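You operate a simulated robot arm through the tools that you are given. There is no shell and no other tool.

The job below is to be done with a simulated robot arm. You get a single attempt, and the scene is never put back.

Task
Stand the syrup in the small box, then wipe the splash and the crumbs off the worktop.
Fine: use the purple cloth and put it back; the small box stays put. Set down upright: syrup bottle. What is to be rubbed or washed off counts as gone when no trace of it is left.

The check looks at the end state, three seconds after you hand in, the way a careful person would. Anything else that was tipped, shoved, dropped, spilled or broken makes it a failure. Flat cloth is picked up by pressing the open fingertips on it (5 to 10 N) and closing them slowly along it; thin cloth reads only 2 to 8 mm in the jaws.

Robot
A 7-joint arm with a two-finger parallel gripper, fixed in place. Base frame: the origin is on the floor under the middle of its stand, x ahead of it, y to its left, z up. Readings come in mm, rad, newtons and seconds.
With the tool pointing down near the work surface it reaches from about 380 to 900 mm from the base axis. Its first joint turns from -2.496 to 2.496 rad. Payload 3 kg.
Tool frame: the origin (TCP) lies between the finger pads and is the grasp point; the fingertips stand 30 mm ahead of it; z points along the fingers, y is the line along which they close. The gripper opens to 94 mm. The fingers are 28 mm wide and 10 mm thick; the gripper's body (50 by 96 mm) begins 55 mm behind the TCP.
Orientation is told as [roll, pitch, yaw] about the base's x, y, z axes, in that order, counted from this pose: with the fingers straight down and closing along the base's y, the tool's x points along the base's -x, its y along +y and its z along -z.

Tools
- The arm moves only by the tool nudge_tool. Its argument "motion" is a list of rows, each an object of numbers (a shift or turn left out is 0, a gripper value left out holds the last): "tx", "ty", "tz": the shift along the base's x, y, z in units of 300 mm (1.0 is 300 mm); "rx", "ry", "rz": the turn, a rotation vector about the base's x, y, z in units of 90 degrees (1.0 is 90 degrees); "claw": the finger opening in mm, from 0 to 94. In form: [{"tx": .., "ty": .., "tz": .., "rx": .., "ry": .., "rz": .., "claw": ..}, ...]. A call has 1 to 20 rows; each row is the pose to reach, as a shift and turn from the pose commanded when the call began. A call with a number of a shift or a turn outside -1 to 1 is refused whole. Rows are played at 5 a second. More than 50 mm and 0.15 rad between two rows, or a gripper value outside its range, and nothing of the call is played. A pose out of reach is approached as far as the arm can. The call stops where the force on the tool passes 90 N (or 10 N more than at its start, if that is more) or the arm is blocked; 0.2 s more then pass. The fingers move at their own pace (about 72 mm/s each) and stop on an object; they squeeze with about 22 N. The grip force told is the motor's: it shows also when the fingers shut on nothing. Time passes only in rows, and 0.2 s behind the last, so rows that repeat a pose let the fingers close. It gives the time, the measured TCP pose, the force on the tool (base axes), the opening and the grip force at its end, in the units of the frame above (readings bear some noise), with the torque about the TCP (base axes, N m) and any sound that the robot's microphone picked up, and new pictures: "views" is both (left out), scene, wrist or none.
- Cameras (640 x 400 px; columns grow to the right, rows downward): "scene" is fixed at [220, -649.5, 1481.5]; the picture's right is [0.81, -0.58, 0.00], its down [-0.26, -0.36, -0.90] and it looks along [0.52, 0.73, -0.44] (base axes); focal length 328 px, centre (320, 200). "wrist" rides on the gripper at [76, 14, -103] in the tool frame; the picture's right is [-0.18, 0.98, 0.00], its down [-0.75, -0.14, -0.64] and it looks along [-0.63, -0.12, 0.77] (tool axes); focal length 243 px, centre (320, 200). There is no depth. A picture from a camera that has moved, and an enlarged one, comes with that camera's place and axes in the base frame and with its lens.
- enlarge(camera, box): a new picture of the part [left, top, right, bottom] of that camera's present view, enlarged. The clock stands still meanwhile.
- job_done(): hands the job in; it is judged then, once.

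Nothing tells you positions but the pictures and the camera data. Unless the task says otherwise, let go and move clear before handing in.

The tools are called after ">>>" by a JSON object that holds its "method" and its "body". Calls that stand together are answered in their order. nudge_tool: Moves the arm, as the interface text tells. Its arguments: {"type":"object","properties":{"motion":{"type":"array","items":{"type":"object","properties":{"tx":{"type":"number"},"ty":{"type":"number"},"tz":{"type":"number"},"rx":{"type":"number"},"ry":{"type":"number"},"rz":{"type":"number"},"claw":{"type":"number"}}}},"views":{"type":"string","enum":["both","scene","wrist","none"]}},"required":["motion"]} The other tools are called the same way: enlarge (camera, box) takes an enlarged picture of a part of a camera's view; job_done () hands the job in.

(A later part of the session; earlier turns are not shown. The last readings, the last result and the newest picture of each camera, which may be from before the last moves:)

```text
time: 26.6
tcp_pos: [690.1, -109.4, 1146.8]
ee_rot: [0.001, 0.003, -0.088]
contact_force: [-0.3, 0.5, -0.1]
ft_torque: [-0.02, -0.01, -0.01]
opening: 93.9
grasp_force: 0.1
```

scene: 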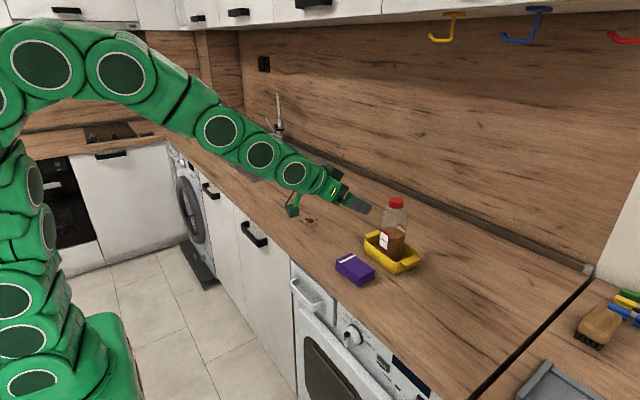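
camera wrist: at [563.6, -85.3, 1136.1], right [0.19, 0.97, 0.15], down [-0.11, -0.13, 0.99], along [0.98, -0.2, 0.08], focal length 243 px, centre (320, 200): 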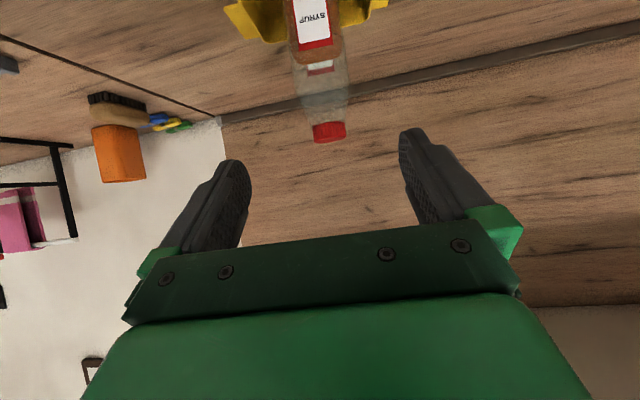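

The tool is vertical. I'll now rotate it so the fingers close along x (yaw ≈ −89°), and look.

>>> {"method": "nudge_tool", "body": {"motion": [{"rz": -0.085}, {"rz": -0.17}, {"rz": -0.255}, {"rz": -0.34}, {"rz": -0.425}, {"rz": -0.51}, {"rz": -0.595}, {"rz": -0.68}, {"rz": -0.765}, {"rz": -0.85}, {"rz": -0.933}, {"rz": -0.933}]}}

>>> {"method": "enlarge", "body": {"camera": "scene", "box": [280, 180, 440, 290]}}

```text
time: 29.2
tcp_pos: [690.2, -108.5, 1146.7]
ee_rot: [-0.002, -0.001, -1.554]
contact_force: [1.1, 0.3, 0.2]
ft_torque: [-0.03, 0.0, -0.02]
opening: 93.9
grasp_force: 0.1
camera wrist: at [703.2, -33.9, 1249.4], right [0.99, -0.17, 0.0], down [-0.13, -0.76, 0.64], along [-0.11, -0.63, -0.77], focal length 243 px, centre (320, 200)
```

scene: 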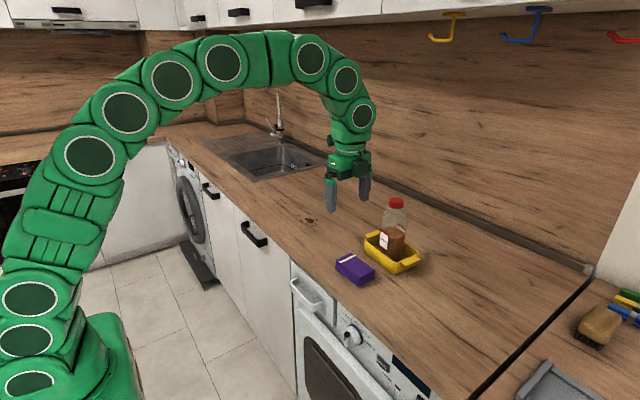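
wrist: 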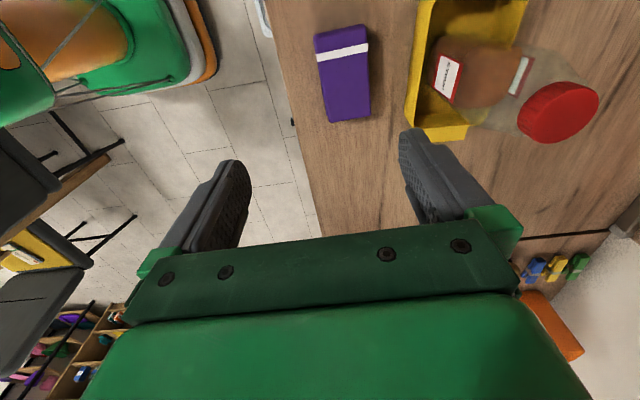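

```text
3.64 times, centred on (360, 235) of scene
camera zoom: at [220.0, -649.5, 1481.5], right [0.81, -0.58, 0.0], down [-0.26, -0.36, -0.9], along [0.52, 0.73, -0.44], focal length 1192 px, centre (174, 73)
```

zoom: 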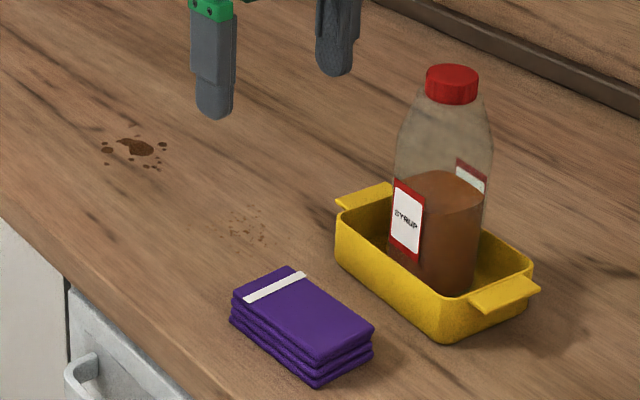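

Yaw −89° is reached. I'll enlarge the cloth and bottle in the wrist view to refine the cloth's position.

>>> {"method": "enlarge", "body": {"camera": "wrist", "box": [280, 0, 420, 140]}}

>>> {"method": "enlarge", "body": {"camera": "wrist", "box": [390, 0, 640, 160]}}

```text
2.86 times, centred on (350, 70) of wrist
camera zoom: at [703.2, -33.9, 1249.4], right [0.99, -0.17, 0.0], down [-0.13, -0.76, 0.64], along [-0.11, -0.63, -0.77], focal length 693 px, centre (234, 571)
```

zoom: 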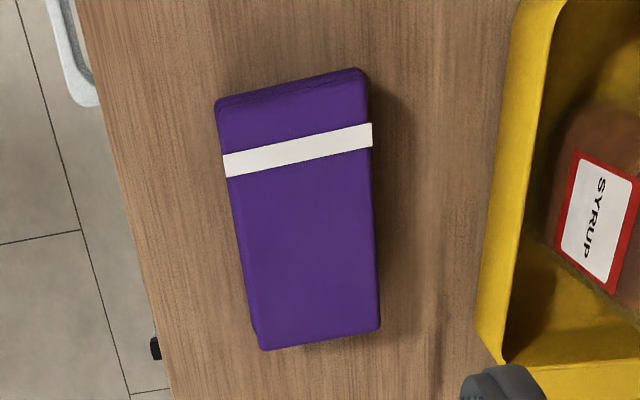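

```text
2.50 times, centred on (515, 80) of wrist
camera zoom: at [703.2, -33.9, 1249.4], right [0.99, -0.17, 0.0], down [-0.13, -0.76, 0.64], along [-0.11, -0.63, -0.77], focal length 606 px, centre (-168, 500)
```

zoom: 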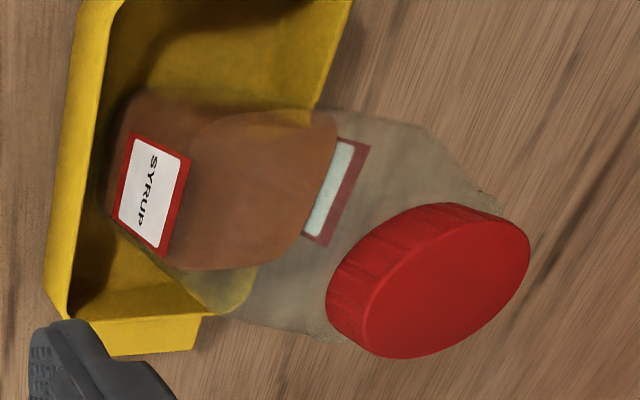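

The cloth is centred near (720, −115.5), about 56 mm wide in x and yawed about 1.5°. I'll align above it and descend with open fingers on both sides, stopping a few mm above the worktop.

>>> {"method": "nudge_tool", "body": {"motion": [{"tx": 0.05, "ty": -0.012, "tz": -0.05}, {"tx": 0.099, "ty": -0.023, "tz": -0.15}, {"tx": 0.099, "ty": -0.023, "tz": -0.29}, {"tx": 0.099, "ty": -0.023, "tz": -0.42}, {"tx": 0.099, "ty": -0.023, "tz": -0.5}, {"tx": 0.099, "ty": -0.023, "tz": -0.5}]}}

>>> {"method": "enlarge", "body": {"camera": "scene", "box": [310, 200, 430, 300]}}

>>> {"method": "enlarge", "body": {"camera": "wrist", "box": [200, 60, 460, 240]}}

```text
time: 30.6
tcp_pos: [718.9, -117.2, 997.6]
ee_rot: [-0.001, 0.0, -1.552]
contact_force: [-0.7, 0.6, 0.0]
ft_torque: [-0.01, 0.04, 0.02]
opening: 93.7
grasp_force: 0.0
camera wrist: at [731.9, -41.4, 1099.1], right [0.99, -0.17, 0.0], down [-0.13, -0.76, 0.64], along [-0.11, -0.63, -0.77], focal length 243 px, centre (320, 200)
```

scene: 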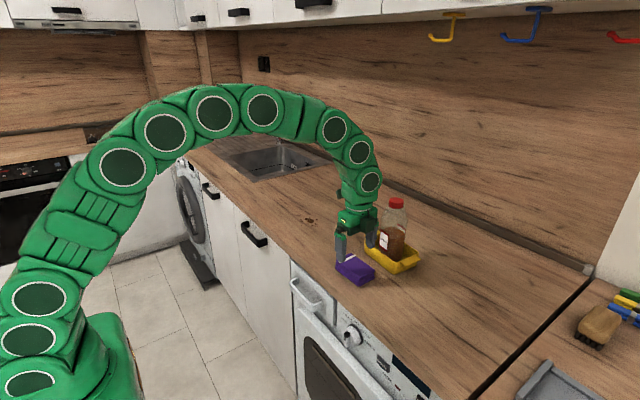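
wrist: 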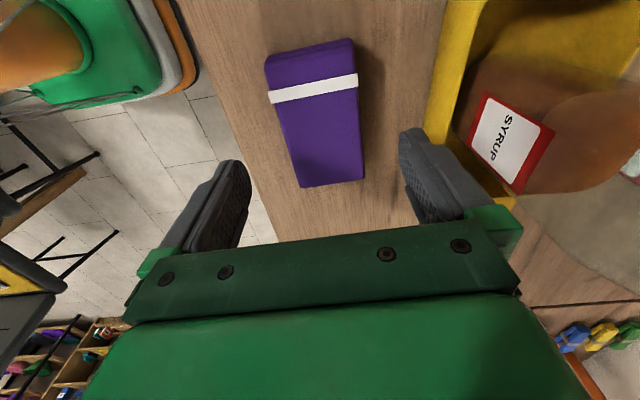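

```text
4.00 times, centred on (370, 250) of scene
camera zoom: at [220.0, -649.5, 1481.5], right [0.81, -0.58, 0.0], down [-0.26, -0.36, -0.9], along [0.52, 0.73, -0.44], focal length 1311 px, centre (120, 0)
```

zoom: 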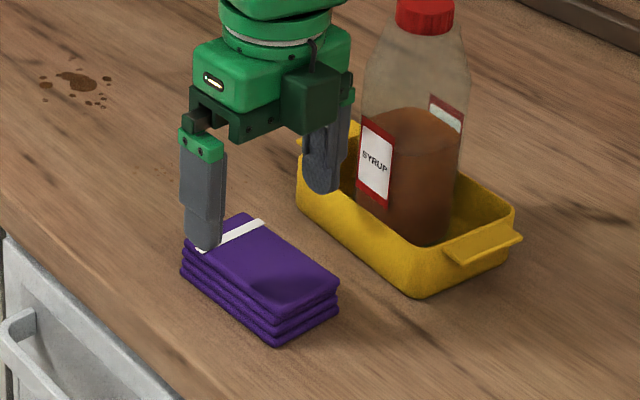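

```text
2.22 times, centred on (330, 150) of wrist
camera zoom: at [731.9, -41.4, 1099.1], right [0.99, -0.17, 0.0], down [-0.13, -0.76, 0.64], along [-0.11, -0.63, -0.77], focal length 539 px, centre (298, 311)
```

zoom: 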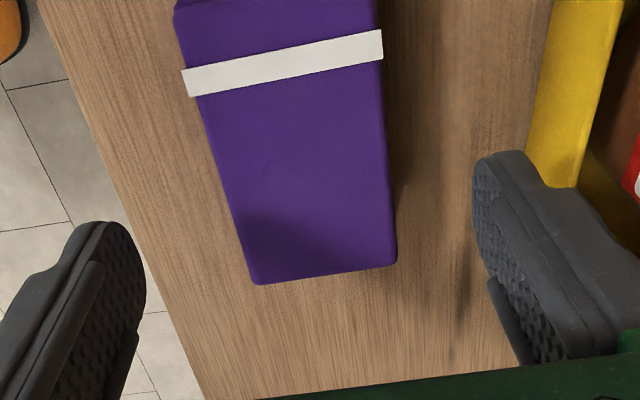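

The fingers straddle the cloth well. I'll descend further to about 8 mm above the worktop.

>>> {"method": "nudge_tool", "body": {"motion": [{"tx": 0.004, "ty": 0.006, "tz": -0.06}, {"tx": 0.004, "ty": 0.006, "tz": -0.12}, {"tx": 0.004, "ty": 0.006, "tz": -0.16}, {"tx": 0.004, "ty": 0.006, "tz": -0.182}, {"tx": 0.004, "ty": 0.006, "tz": -0.182}]}}

>>> {"method": "enlarge", "body": {"camera": "scene", "box": [310, 210, 410, 300]}}

>>> {"method": "enlarge", "body": {"camera": "wrist", "box": [200, 60, 460, 240]}}

```text
time: 31.8
tcp_pos: [721.9, -114.1, 942.2]
ee_rot: [0.0, -0.001, -1.554]
contact_force: [0.3, -0.2, -0.6]
ft_torque: [0.0, 0.01, -0.01]
opening: 93.9
grasp_force: 0.1
camera wrist: at [734.0, -39.0, 1044.8], right [0.99, -0.17, 0.0], down [-0.13, -0.76, 0.64], along [-0.11, -0.63, -0.77], focal length 243 px, centre (320, 200)
```

scene: 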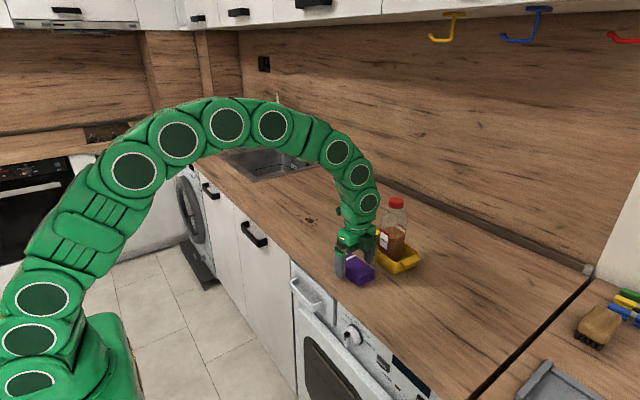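
wrist: 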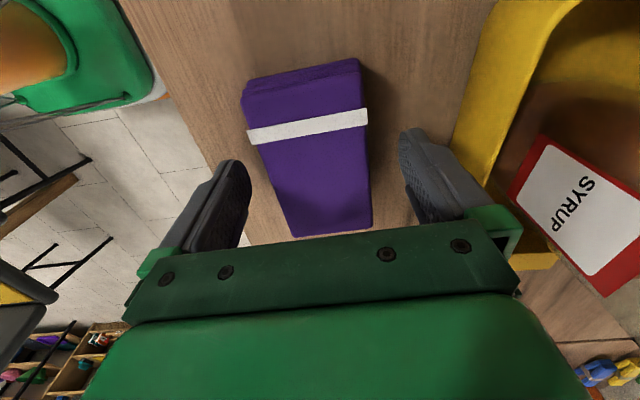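

```text
4.44 times, centred on (360, 255) of scene
camera zoom: at [220.0, -649.5, 1481.5], right [0.81, -0.58, 0.0], down [-0.26, -0.36, -0.9], along [0.52, 0.73, -0.44], focal length 1457 px, centre (142, -44)
```

zoom: 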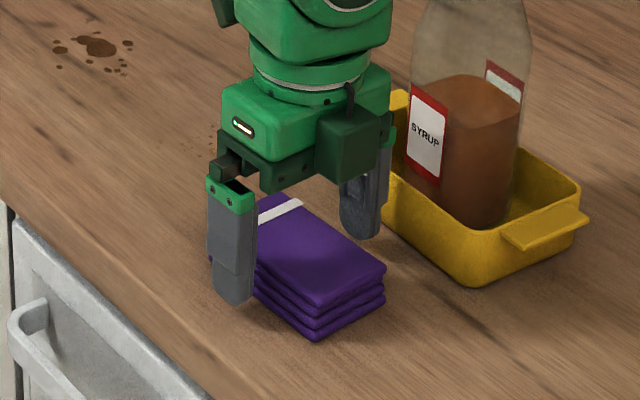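

```text
2.22 times, centred on (330, 150) of wrist
camera zoom: at [734.0, -39.0, 1044.8], right [0.99, -0.17, 0.0], down [-0.13, -0.76, 0.64], along [-0.11, -0.63, -0.77], focal length 539 px, centre (298, 311)
```

zoom: 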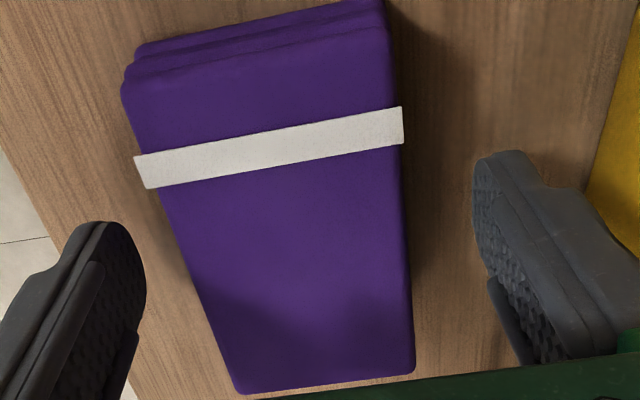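

The fingertips are about 7 mm above the worktop, clear of the cloth on both sides. I'll lower 4 mm more and check the force.

>>> {"method": "nudge_tool", "body": {"motion": [{"tz": -0.006}, {"tz": -0.013}, {"tz": -0.013}], "views": "none"}}

```text
time: 32.6
tcp_pos: [719.9, -114.6, 938.1]
ee_rot: [-0.002, 0.0, -1.555]
contact_force: [-0.4, -0.6, -0.3]
ft_torque: [-0.01, 0.01, -0.02]
opening: 94.2
grasp_force: 0.0
```

There is no contact with the worktop yet. I'll close slowly on the cloth stack.

>>> {"method": "nudge_tool", "body": {"motion": [{"claw": 84}, {"claw": 76}, {"claw": 70}, {"claw": 66}, {"claw": 62}, {"claw": 58}, {"claw": 55}, {"claw": 52}, {"claw": 52}]}}

>>> {"method": "enlarge", "body": {"camera": "scene", "box": [310, 210, 410, 300]}}

>>> {"method": "enlarge", "body": {"camera": "wrist", "box": [200, 60, 460, 240]}}

```text
time: 34.6
tcp_pos: [722.1, -114.3, 939.2]
ee_rot: [0.0, 0.0, -1.553]
contact_force: [-0.8, 0.2, 0.9]
ft_torque: [0.01, -0.02, -0.02]
opening: 61.2
grasp_force: 21.4
camera wrist: at [734.1, -39.2, 1041.1], right [0.99, -0.17, 0.0], down [-0.13, -0.76, 0.64], along [-0.11, -0.63, -0.77], focal length 243 px, centre (320, 200)
```

scene: 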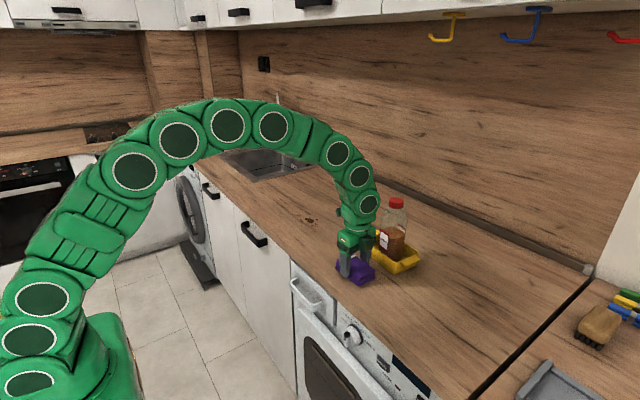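
wrist: 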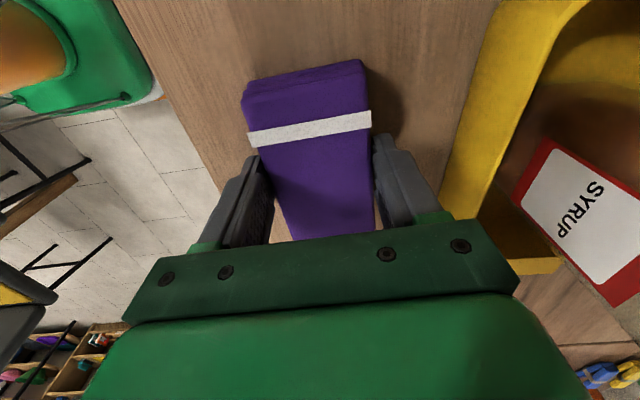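

```text
4.44 times, centred on (360, 255) of scene
camera zoom: at [220.0, -649.5, 1481.5], right [0.81, -0.58, 0.0], down [-0.26, -0.36, -0.9], along [0.52, 0.73, -0.44], focal length 1457 px, centre (142, -44)
```

zoom: 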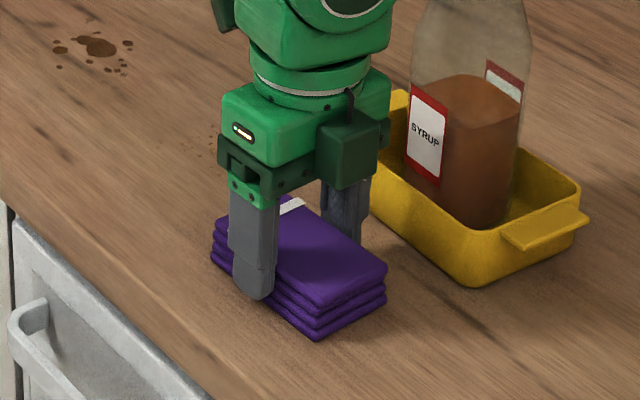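

```text
2.22 times, centred on (330, 150) of wrist
camera zoom: at [734.1, -39.2, 1041.1], right [0.99, -0.17, 0.0], down [-0.13, -0.76, 0.64], along [-0.11, -0.63, -0.77], focal length 539 px, centre (298, 311)
```

zoom: 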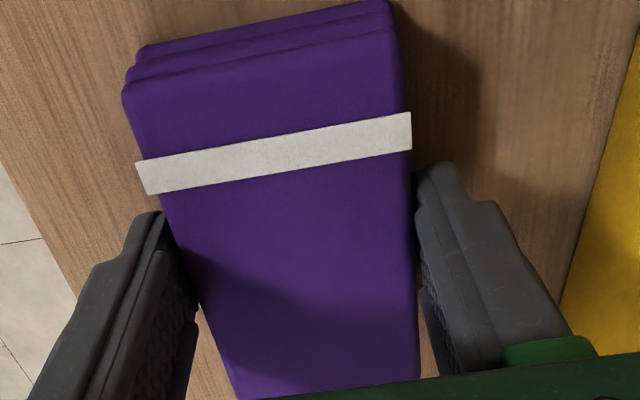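

The stack is firmly held at 61 mm with 21 N. I'll lift it 45 mm and check that it comes along.

>>> {"method": "nudge_tool", "body": {"motion": [{"tz": 0.03}, {"tz": 0.07}, {"tz": 0.11}, {"tz": 0.15}, {"tz": 0.15}]}}

>>> {"method": "enlarge", "body": {"camera": "scene", "box": [290, 190, 430, 300]}}

```text
time: 35.8
tcp_pos: [720.7, -114.1, 984.3]
ee_rot: [-0.001, 0.002, -1.553]
contact_force: [0.3, 0.1, 0.0]
ft_torque: [-0.03, -0.02, 0.02]
opening: 61.3
grasp_force: 21.6
camera wrist: at [734.6, -38.7, 1086.2], right [0.99, -0.17, 0.0], down [-0.13, -0.76, 0.64], along [-0.11, -0.63, -0.77], focal length 243 px, centre (320, 200)
```

scene: 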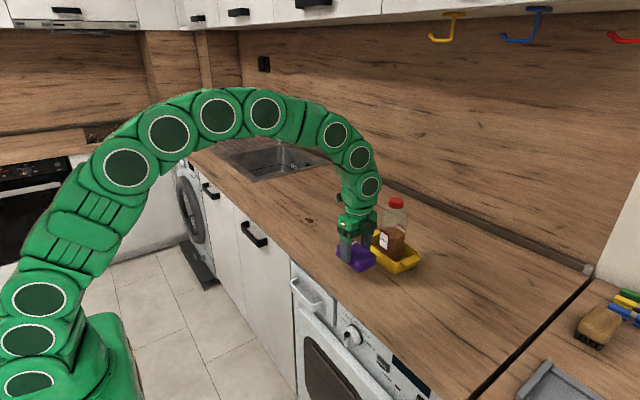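
wrist: 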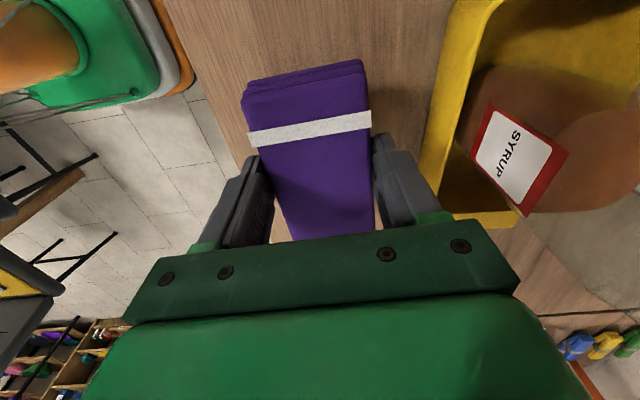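

```text
3.64 times, centred on (360, 245) of scene
camera zoom: at [220.0, -649.5, 1481.5], right [0.81, -0.58, 0.0], down [-0.26, -0.36, -0.9], along [0.52, 0.73, -0.44], focal length 1192 px, centre (174, 36)
```

zoom: 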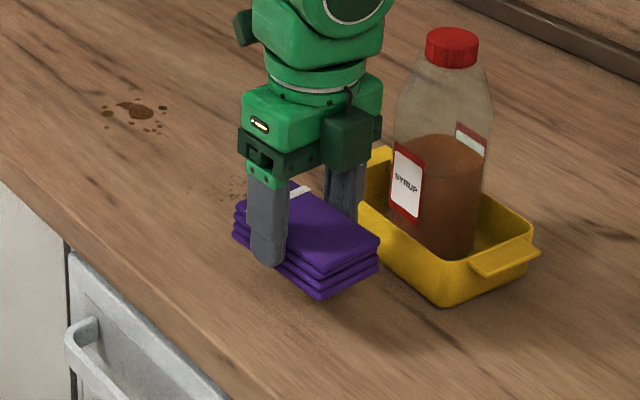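

The cloth is lifted cleanly. I'll carry it over the crumbs near (775, 27), staying clear of the box.

>>> {"method": "nudge_tool", "body": {"motion": [{"ty": 0.1}, {"ty": 0.2}, {"ty": 0.3}, {"ty": 0.4, "tx": 0.05}, {"ty": 0.471, "tx": 0.12}, {"ty": 0.471, "tx": 0.18}, {"ty": 0.471, "tx": 0.18, "tz": -0.07}, {"ty": 0.471, "tx": 0.18, "tz": -0.13}, {"ty": 0.471, "tx": 0.18, "tz": -0.13}]}}

>>> {"method": "enlarge", "body": {"camera": "scene", "box": [270, 180, 430, 290]}}

>>> {"method": "enlarge", "body": {"camera": "wrist", "box": [200, 20, 460, 240]}}

```text
time: 37.8
tcp_pos: [775.0, 26.6, 946.7]
ee_rot: [-0.001, -0.002, -1.554]
contact_force: [0.6, 0.8, -1.2]
ft_torque: [0.01, 0.0, -0.05]
opening: 61.1
grasp_force: 22.3
camera wrist: at [788.5, 102.9, 1048.6], right [0.99, -0.17, 0.0], down [-0.13, -0.76, 0.64], along [-0.11, -0.63, -0.77], focal length 243 px, centre (320, 200)
```

scene: 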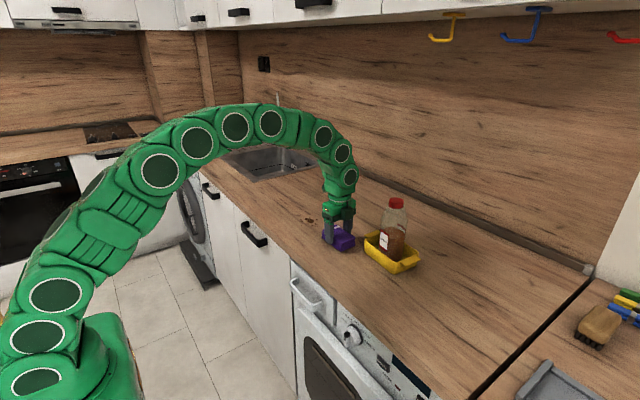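
wrist: 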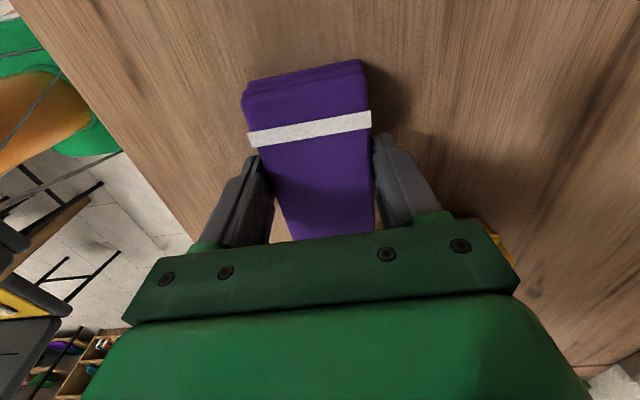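

```text
3.64 times, centred on (350, 235) of scene
camera zoom: at [220.0, -649.5, 1481.5], right [0.81, -0.58, 0.0], down [-0.26, -0.36, -0.9], along [0.52, 0.73, -0.44], focal length 1192 px, centre (211, 73)
```

zoom: 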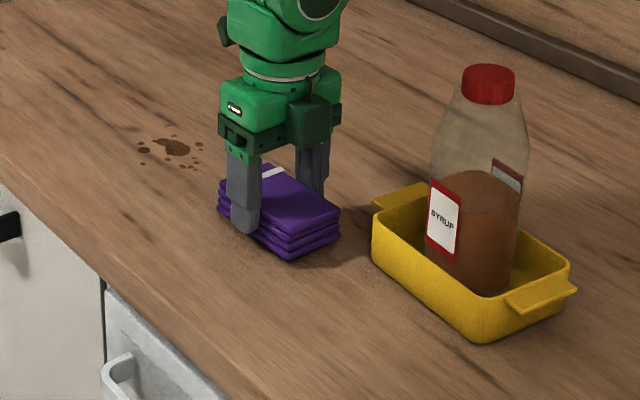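

```text
1.82 times, centred on (330, 130) of wrist
camera zoom: at [788.5, 102.9, 1048.6], right [0.99, -0.17, 0.0], down [-0.13, -0.76, 0.64], along [-0.11, -0.63, -0.77], focal length 441 px, centre (302, 327)
```

zoom: 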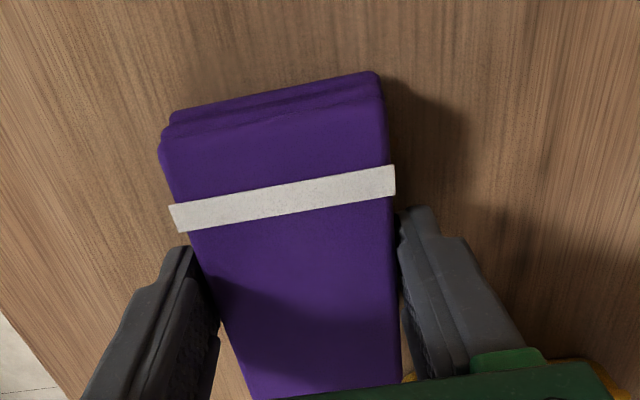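

The cloth is over the crumbs. I'll lower it to light contact.

>>> {"method": "nudge_tool", "body": {"motion": [{"tz": -0.01}, {"tz": -0.02}, {"tz": -0.027}, {"tz": -0.027}], "views": "none"}}

```text
time: 38.8
tcp_pos: [774.5, 27.4, 938.6]
ee_rot: [0.003, 0.0, -1.553]
contact_force: [-3.7, -1.7, 22.0]
ft_torque: [0.02, 0.28, 0.03]
opening: 61.3
grasp_force: 21.7
```

Contact reads 22 N. I'll ease that to about 10 N before rubbing.

>>> {"method": "nudge_tool", "body": {"motion": [{"tz": 0.002}, {"tz": 0.003}], "views": "none"}}

```text
time: 39.4
tcp_pos: [775.4, 26.9, 938.6]
ee_rot: [0.002, -0.001, -1.553]
contact_force: [-1.4, 0.7, 24.2]
ft_torque: [0.03, 0.06, -0.01]
opening: 61.0
grasp_force: 22.4
```

>>> {"method": "nudge_tool", "body": {"motion": [{"tz": 0.002}, {"tz": 0.004}, {"tz": 0.004}], "views": "none"}}

```text
time: 40.2
tcp_pos: [775.4, 27.1, 939.4]
ee_rot: [-0.001, 0.0, -1.552]
contact_force: [0.8, -0.9, 2.2]
ft_torque: [0.0, -0.11, -0.04]
opening: 61.0
grasp_force: 22.0
```

Light contact is at exactly the pick-up height. I'll rub over the crumbs with about 10 N, keeping clear of the box handle.

>>> {"method": "nudge_tool", "body": {"motion": [{"tz": -0.0015}, {"tx": -0.05, "tz": -0.0015}, {"tx": -0.1, "tz": -0.0015}, {"tx": -0.1, "ty": 0.04, "tz": -0.0015}, {"tx": -0.05, "ty": 0.04, "tz": -0.0015}, {"tx": 0.0, "ty": 0.04, "tz": -0.0015}, {"tx": 0.05, "ty": 0.04, "tz": -0.0015}, {"tx": 0.09, "ty": 0.04, "tz": -0.0015}, {"tx": 0.09, "ty": 0.0, "tz": -0.0015}, {"tx": 0.04, "ty": 0.0, "tz": -0.0015}, {"tx": 0.0, "ty": 0.0, "tz": -0.0015}, {"tx": -0.05, "ty": -0.03, "tz": -0.0015}, {"tx": -0.1, "ty": -0.03, "tz": -0.0015}, {"tx": -0.05, "ty": 0.0, "tz": -0.0015}, {"tx": 0.0, "ty": 0.02, "tz": -0.0015}, {"tx": 0.05, "ty": 0.02, "tz": -0.0015}, {"tx": 0.09, "ty": 0.02, "tz": -0.0015}, {"tx": 0.04, "ty": 0.02, "tz": -0.0015}, {"tx": 0.0, "ty": 0.0, "tz": -0.0015}, {"tx": 0.0, "ty": 0.0, "tz": -0.0015}]}}

>>> {"method": "enlarge", "body": {"camera": "scene", "box": [270, 180, 430, 290]}}

```text
time: 44.4
tcp_pos: [772.2, 27.1, 938.0]
ee_rot: [0.0, 0.0, -1.554]
contact_force: [1.5, 0.8, 3.1]
ft_torque: [0.03, -0.09, -0.02]
opening: 61.3
grasp_force: 21.6
camera wrist: at [786.3, 102.5, 1040.7], right [0.99, -0.17, 0.0], down [-0.13, -0.76, 0.64], along [-0.11, -0.63, -0.77], focal length 243 px, centre (320, 200)
```

scene: 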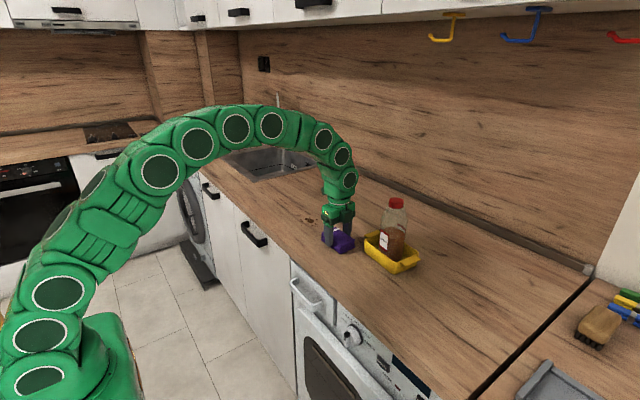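
wrist: 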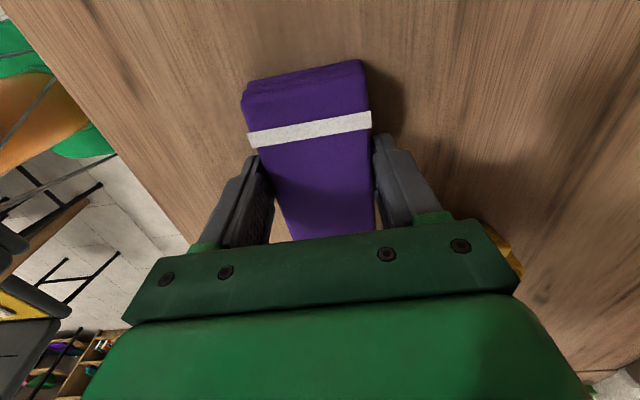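

```text
3.64 times, centred on (350, 235) of scene
camera zoom: at [220.0, -649.5, 1481.5], right [0.81, -0.58, 0.0], down [-0.26, -0.36, -0.9], along [0.52, 0.73, -0.44], focal length 1192 px, centre (211, 73)
```

zoom: 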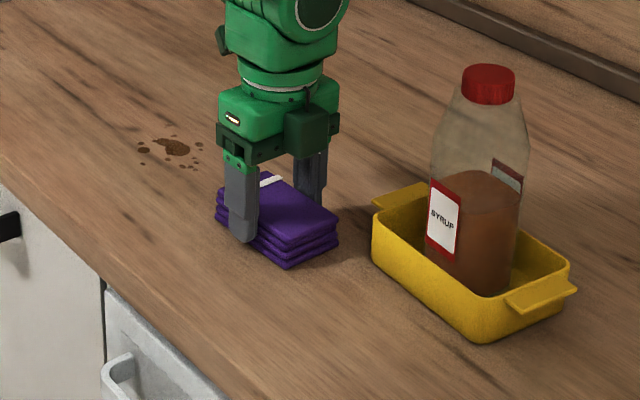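

I'll lift and carry the cloth towards the splash, then check whether any crumbs remain.

>>> {"method": "nudge_tool", "body": {"motion": [{"tz": 0.05}, {"tz": 0.11}, {"tz": 0.13, "ty": 0.1}, {"tz": 0.13, "ty": 0.22}, {"tz": 0.13, "ty": 0.34}, {"tz": 0.13, "ty": 0.46, "tx": -0.01}, {"tz": 0.13, "ty": 0.537, "tx": -0.013}, {"tz": 0.13, "ty": 0.537, "tx": -0.013}]}}

>>> {"method": "enlarge", "body": {"camera": "scene", "box": [270, 180, 430, 290]}}

>>> {"method": "enlarge", "body": {"camera": "scene", "box": [300, 205, 380, 265]}}

>>> {"method": "enlarge", "body": {"camera": "wrist", "box": [180, 0, 500, 240]}}

```text
time: 46.2
tcp_pos: [770.6, 188.4, 977.6]
ee_rot: [0.0, 0.0, -1.554]
contact_force: [-0.1, 1.1, -0.7]
ft_torque: [0.01, 0.0, 0.01]
opening: 61.0
grasp_force: 22.1
camera wrist: at [784.5, 263.5, 1079.8], right [0.99, -0.17, 0.0], down [-0.13, -0.76, 0.64], along [-0.11, -0.63, -0.77], focal length 243 px, centre (320, 200)
```

scene: 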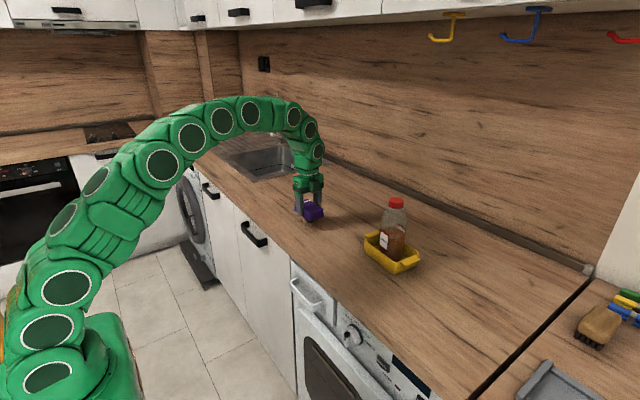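
wrist: 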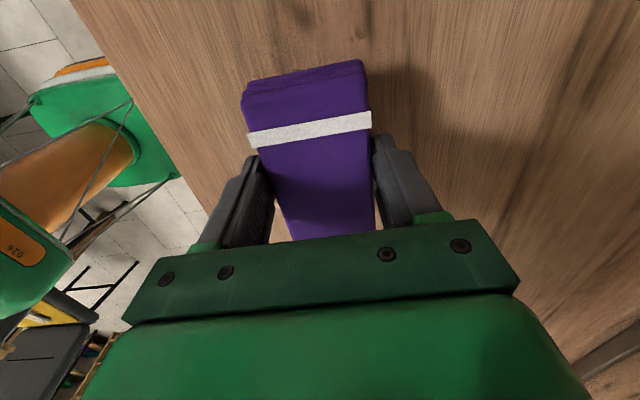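

```text
3.64 times, centred on (350, 235) of scene
camera zoom: at [220.0, -649.5, 1481.5], right [0.81, -0.58, 0.0], down [-0.26, -0.36, -0.9], along [0.52, 0.73, -0.44], focal length 1192 px, centre (211, 73)
```

zoom: 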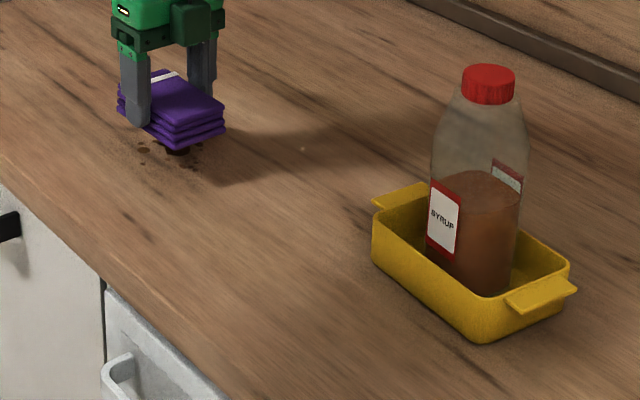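

```text
6.67 times, centred on (340, 235) of scene
camera zoom: at [220.0, -649.5, 1481.5], right [0.81, -0.58, 0.0], down [-0.26, -0.36, -0.9], along [0.52, 0.73, -0.44], focal length 2185 px, centre (187, -33)
```

zoom: 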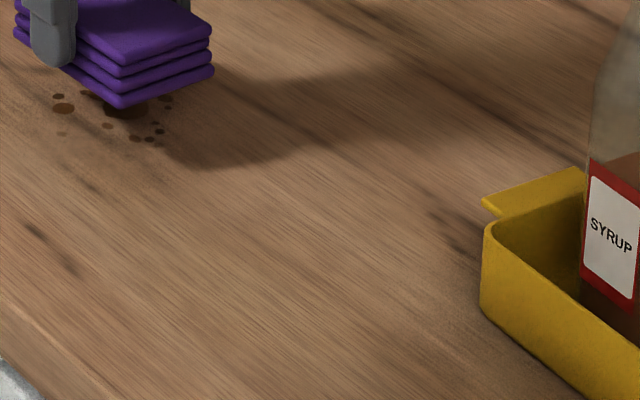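

```text
1.67 times, centred on (340, 120) of wrist
camera zoom: at [784.5, 263.5, 1079.8], right [0.99, -0.17, 0.0], down [-0.13, -0.76, 0.64], along [-0.11, -0.63, -0.77], focal length 404 px, centre (287, 333)
```

zoom: 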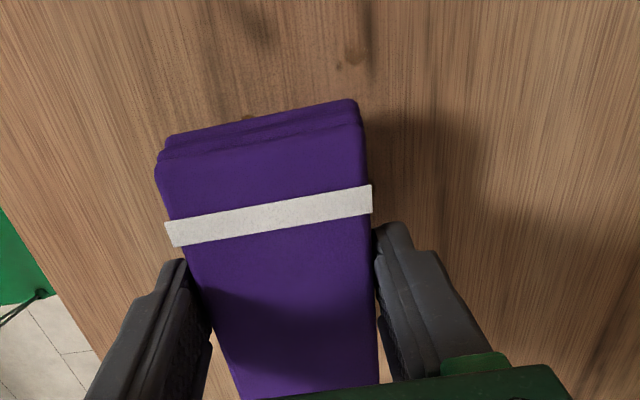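

The crumbs look gone. There are splash droplets on the far side of the cloth too, so I'll look closely at those.

>>> {"method": "enlarge", "body": {"camera": "wrist", "box": [270, 0, 430, 80]}}

>>> {"method": "enlarge", "body": {"camera": "scene", "box": [290, 190, 350, 240]}}

```text
4.00 times, centred on (350, 40) of wrist
camera zoom: at [784.5, 263.5, 1079.8], right [0.99, -0.17, 0.0], down [-0.13, -0.76, 0.64], along [-0.11, -0.63, -0.77], focal length 970 px, centre (200, 840)
```

zoom: 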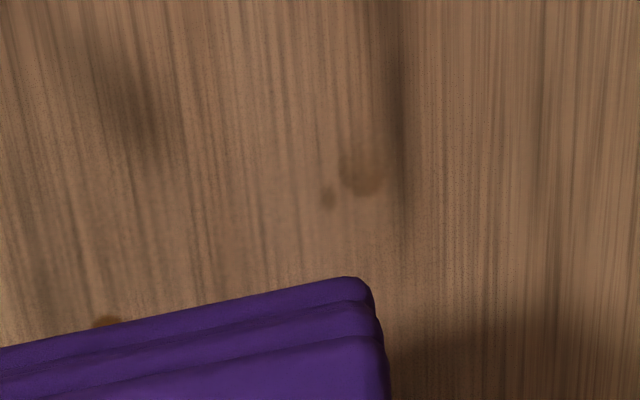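

```text
8.00 times, centred on (320, 215) of scene
camera zoom: at [220.0, -649.5, 1481.5], right [0.81, -0.58, 0.0], down [-0.26, -0.36, -0.9], along [0.52, 0.73, -0.44], focal length 2622 px, centre (320, 80)
```

zoom: 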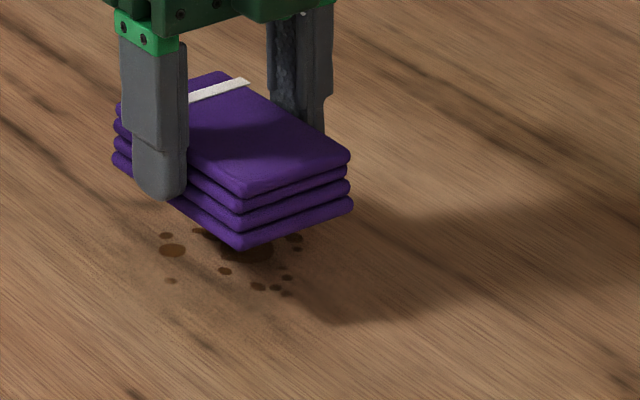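

Those two marks look like wood knots, but I'll wipe over them as well. Lowering the cloth onto the splash now.

>>> {"method": "nudge_tool", "body": {"motion": [{"tz": -0.05}, {"tz": -0.1}, {"tz": -0.122}, {"tz": -0.129}, {"tz": -0.129}], "views": "none"}}

```text
time: 47.4
tcp_pos: [770.6, 187.9, 939.3]
ee_rot: [0.0, 0.0, -1.551]
contact_force: [0.5, -0.5, -0.7]
ft_torque: [-0.02, -0.05, -0.02]
opening: 61.4
grasp_force: 22.1
```

>>> {"method": "nudge_tool", "body": {"motion": [{"tz": -0.002}, {"tz": -0.003}, {"tz": -0.003}], "views": "none"}}

```text
time: 48.2
tcp_pos: [771.2, 188.1, 938.1]
ee_rot: [-0.001, -0.001, -1.553]
contact_force: [2.3, 2.0, 5.0]
ft_torque: [0.02, -0.08, -0.01]
opening: 60.9
grasp_force: 22.4
```

Contact reads 5 N. I'll rub over the splash.

>>> {"method": "nudge_tool", "body": {"motion": [{"tz": -0.001}, {"tx": -0.05, "tz": -0.001}, {"tx": -0.1, "tz": -0.001}, {"tx": -0.1, "ty": 0.05, "tz": -0.001}, {"tx": -0.05, "ty": 0.05, "tz": -0.001}, {"tx": 0.0, "ty": 0.05, "tz": -0.001}, {"tx": 0.05, "ty": 0.05, "tz": -0.001}, {"tx": 0.1, "ty": 0.05, "tz": -0.001}, {"tx": 0.1, "ty": 0.0, "tz": -0.001}, {"tx": 0.05, "ty": 0.0, "tz": -0.001}, {"tx": 0.0, "ty": 0.0, "tz": -0.001}, {"tx": -0.05, "ty": -0.04, "tz": -0.001}, {"tx": -0.1, "ty": -0.04, "tz": -0.001}, {"tx": -0.05, "ty": -0.06, "tz": -0.001}, {"tx": 0.0, "ty": -0.06, "tz": -0.001}, {"tx": 0.05, "ty": -0.06, "tz": -0.001}, {"tx": 0.1, "ty": -0.06, "tz": -0.001}, {"tx": 0.1, "ty": 0.0, "tz": -0.001}, {"tx": 0.05, "ty": 0.0, "tz": -0.001}, {"tx": 0.0, "ty": 0.0, "tz": -0.001}]}}

>>> {"method": "enlarge", "body": {"camera": "scene", "box": [280, 180, 360, 250]}}

```text
time: 52.4
tcp_pos: [771.2, 189.3, 937.3]
ee_rot: [-0.003, -0.001, -1.554]
contact_force: [0.0, 0.6, -0.5]
ft_torque: [0.02, -0.01, 0.0]
opening: 61.2
grasp_force: 22.1
camera wrist: at [784.3, 263.9, 1040.2], right [0.99, -0.17, 0.0], down [-0.13, -0.76, 0.64], along [-0.11, -0.63, -0.77], focal length 243 px, centre (320, 200)
```

scene: 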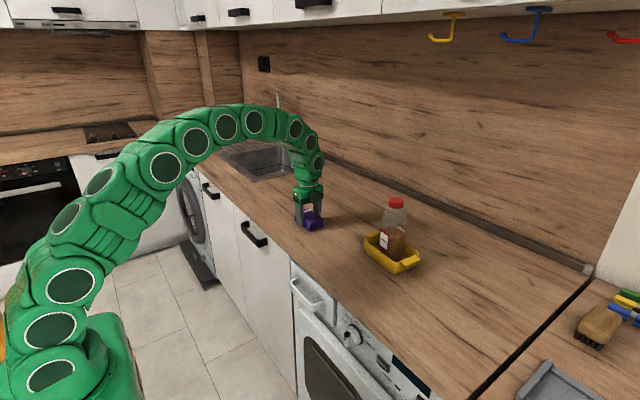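
wrist: 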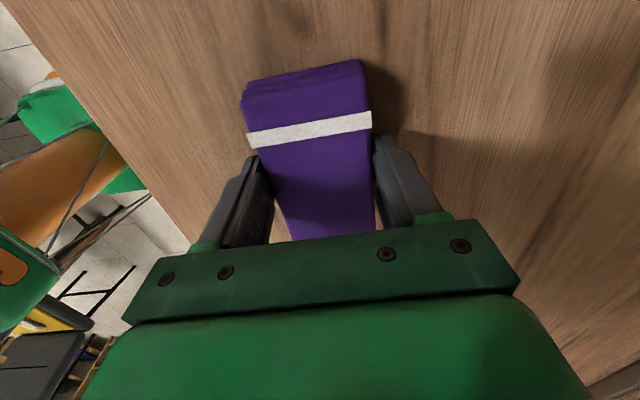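

```text
5.71 times, centred on (320, 215) of scene
camera zoom: at [220.0, -649.5, 1481.5], right [0.81, -0.58, 0.0], down [-0.26, -0.36, -0.9], along [0.52, 0.73, -0.44], focal length 1873 px, centre (320, 114)
```

zoom: 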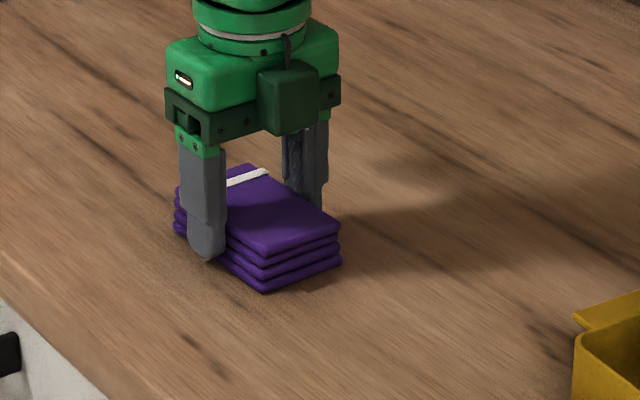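

The force has dropped to zero because the cloth crept up slightly in the fingers. I'll lift and move aside to check the splash area.

>>> {"method": "nudge_tool", "body": {"motion": [{"tz": 0.05}, {"tz": 0.13}, {"tz": 0.13, "ty": 0.12}, {"tz": 0.13, "ty": 0.25}, {"tz": 0.13, "ty": 0.37}, {"tz": 0.13, "ty": 0.37}]}}

>>> {"method": "enlarge", "body": {"camera": "scene", "box": [280, 190, 360, 250]}}

>>> {"method": "enlarge", "body": {"camera": "scene", "box": [300, 200, 440, 290]}}

>>> {"method": "enlarge", "body": {"camera": "wrist", "box": [200, 0, 440, 120]}}

```text
time: 53.8
tcp_pos: [767.8, 300.0, 975.6]
ee_rot: [-0.002, -0.001, -1.553]
contact_force: [0.1, 0.3, -0.5]
ft_torque: [0.04, -0.01, 0.0]
opening: 61.4
grasp_force: 22.3
camera wrist: at [781.4, 375.5, 1077.6], right [0.99, -0.17, 0.0], down [-0.13, -0.76, 0.64], along [-0.11, -0.63, -0.77], focal length 243 px, centre (320, 200)
```

scene: 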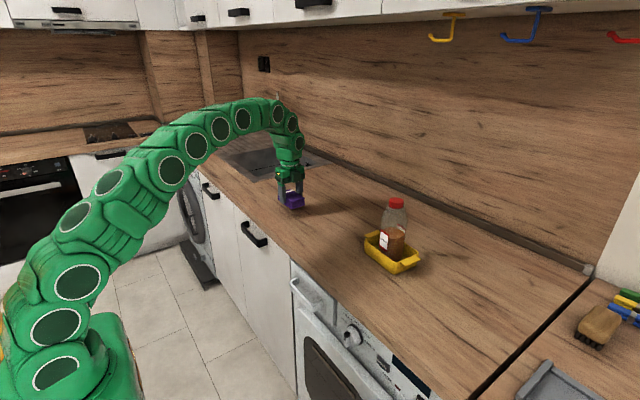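
wrist: 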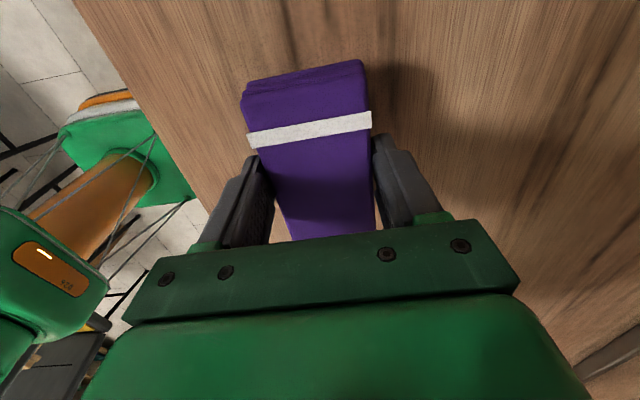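

```text
6.67 times, centred on (320, 220) of scene
camera zoom: at [220.0, -649.5, 1481.5], right [0.81, -0.58, 0.0], down [-0.26, -0.36, -0.9], along [0.52, 0.73, -0.44], focal length 2185 px, centre (320, 67)
```

zoom: 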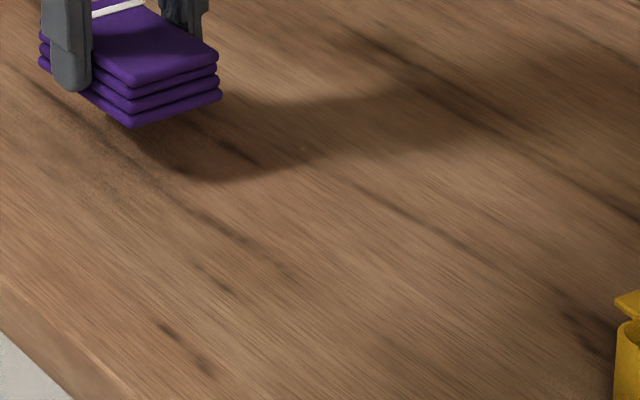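

```text
4.44 times, centred on (370, 245) of scene
camera zoom: at [220.0, -649.5, 1481.5], right [0.81, -0.58, 0.0], down [-0.26, -0.36, -0.9], along [0.52, 0.73, -0.44], focal length 1457 px, centre (98, 0)
```

zoom: 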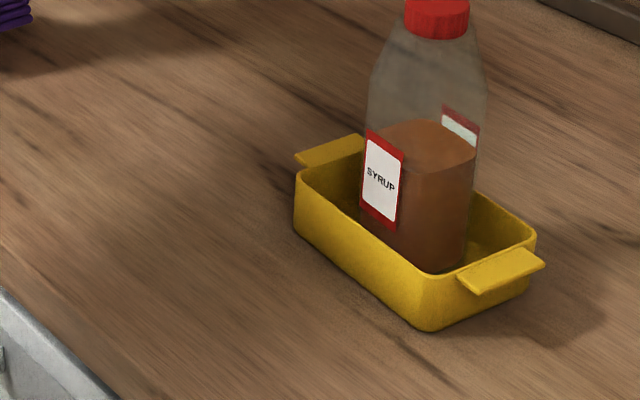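

```text
2.67 times, centred on (320, 60) of wrist
camera zoom: at [781.4, 375.5, 1077.6], right [0.99, -0.17, 0.0], down [-0.13, -0.76, 0.64], along [-0.11, -0.63, -0.77], focal length 647 px, centre (320, 573)
```

zoom: 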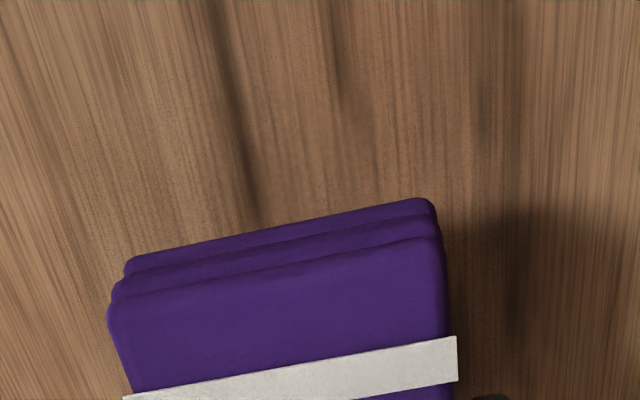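

The splash looks wiped, but streaks of grain make it hard to tell. I'll raise the arm so the wrist camera sees that area directly.

>>> {"method": "nudge_tool", "body": {"motion": [{"tx": -0.02, "ty": -0.07, "tz": 0.1}, {"tx": -0.04, "ty": -0.16, "tz": 0.2}, {"tx": -0.06, "ty": -0.26, "tz": 0.3}, {"tx": -0.08, "ty": -0.36, "tz": 0.4}, {"tx": -0.093, "ty": -0.45, "tz": 0.48}, {"tx": -0.093, "ty": -0.5, "tz": 0.515}, {"tx": -0.093, "ty": -0.5, "tz": 0.515}]}}

>>> {"method": "enlarge", "body": {"camera": "wrist", "box": [220, 0, 460, 110]}}

>>> {"method": "enlarge", "body": {"camera": "scene", "box": [280, 190, 360, 250]}}

```text
time: 55.4
tcp_pos: [742.9, 149.4, 1131.3]
ee_rot: [-0.002, 0.0, -1.554]
contact_force: [0.1, -0.6, -0.4]
ft_torque: [-0.01, -0.04, -0.02]
opening: 61.2
grasp_force: 22.6
camera wrist: at [755.6, 223.6, 1233.9], right [0.99, -0.17, 0.0], down [-0.13, -0.76, 0.64], along [-0.11, -0.63, -0.77], focal length 243 px, centre (320, 200)
```

scene: 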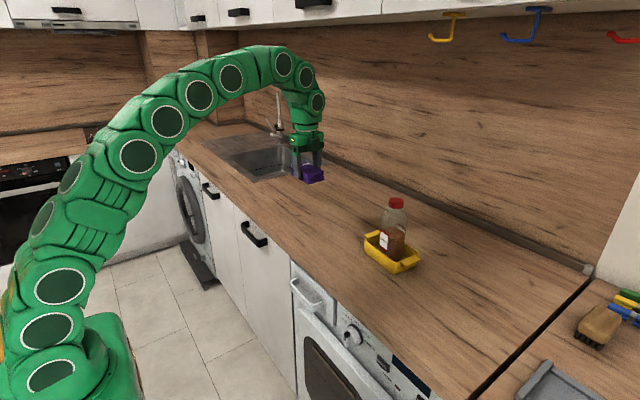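
wrist: 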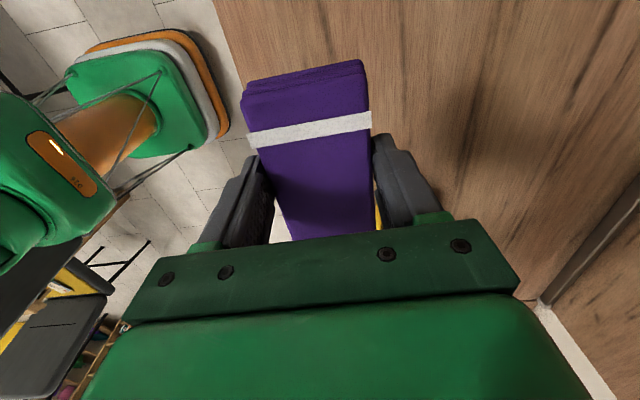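

```text
2.67 times, centred on (340, 55) of wrist
camera zoom: at [755.6, 223.6, 1233.9], right [0.99, -0.17, 0.0], down [-0.13, -0.76, 0.64], along [-0.11, -0.63, -0.77], focal length 647 px, centre (267, 587)
```

zoom: 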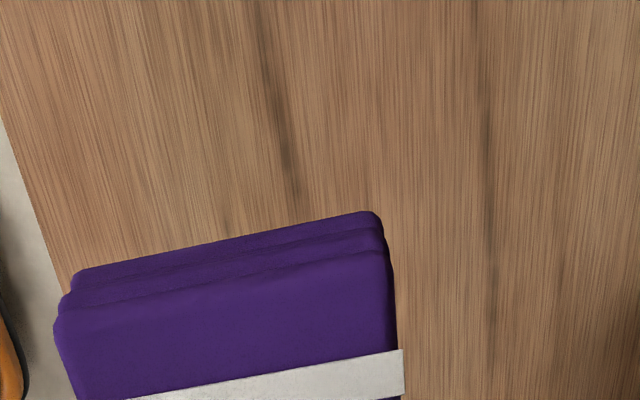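

```text
6.67 times, centred on (320, 220) of scene
camera zoom: at [220.0, -649.5, 1481.5], right [0.81, -0.58, 0.0], down [-0.26, -0.36, -0.9], along [0.52, 0.73, -0.44], focal length 2185 px, centre (320, 67)
```

zoom: 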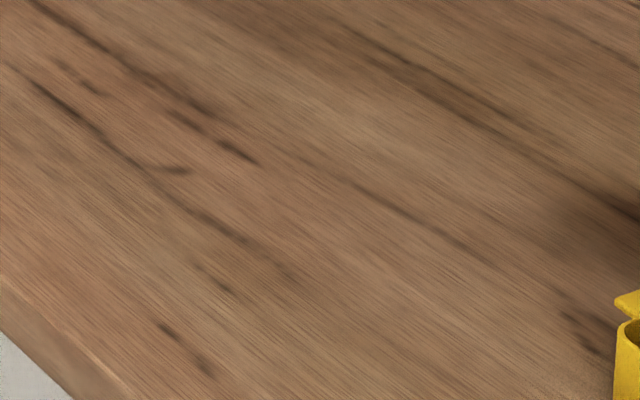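

The worktop looks clean. One small dark mark near (764, 248) could be a wood knot or a leftover droplet, so I'll inspect it more closely.

>>> {"method": "nudge_tool", "body": {"motion": [{"ty": 0.08}, {"ty": 0.16}, {"ty": 0.19}, {"ty": 0.19}], "views": "wrist"}}

>>> {"method": "enlarge", "body": {"camera": "wrist", "box": [240, 0, 440, 80]}}

>>> {"method": "enlarge", "body": {"camera": "scene", "box": [285, 202, 325, 230]}}

```text
time: 56.4
tcp_pos: [742.6, 206.3, 1132.8]
ee_rot: [0.0, 0.0, -1.554]
contact_force: [-0.8, -0.6, -0.5]
ft_torque: [0.01, -0.02, 0.01]
opening: 61.1
grasp_force: 21.9
camera wrist: at [755.4, 281.2, 1234.7], right [0.99, -0.17, 0.0], down [-0.13, -0.76, 0.64], along [-0.11, -0.63, -0.77], focal length 243 px, centre (320, 200)
```

wrist: 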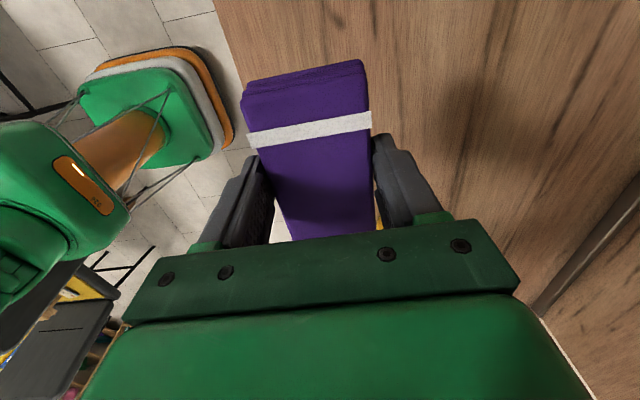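

```text
3.20 times, centred on (340, 40) of wrist
camera zoom: at [755.4, 281.2, 1234.7], right [0.99, -0.17, 0.0], down [-0.13, -0.76, 0.64], along [-0.11, -0.63, -0.77], focal length 776 px, centre (256, 712)
```

zoom: 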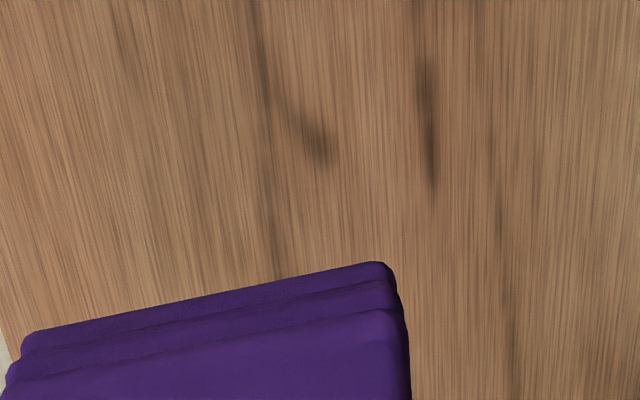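

```text
14.29 times, centred on (305, 216) of scene
camera zoom: at [220.0, -649.5, 1481.5], right [0.81, -0.58, 0.0], down [-0.26, -0.36, -0.9], along [0.52, 0.73, -0.44], focal length 4682 px, centre (534, -29)
```

zoom: 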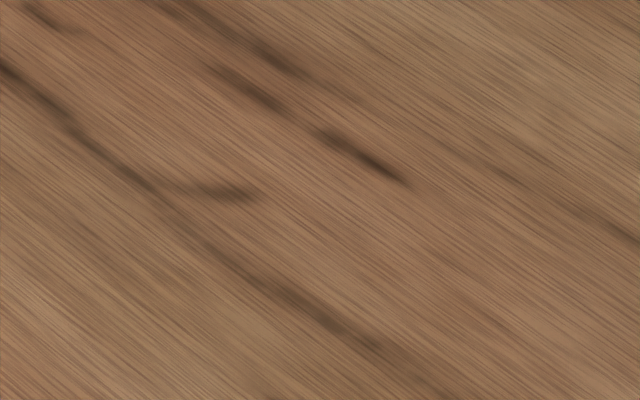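

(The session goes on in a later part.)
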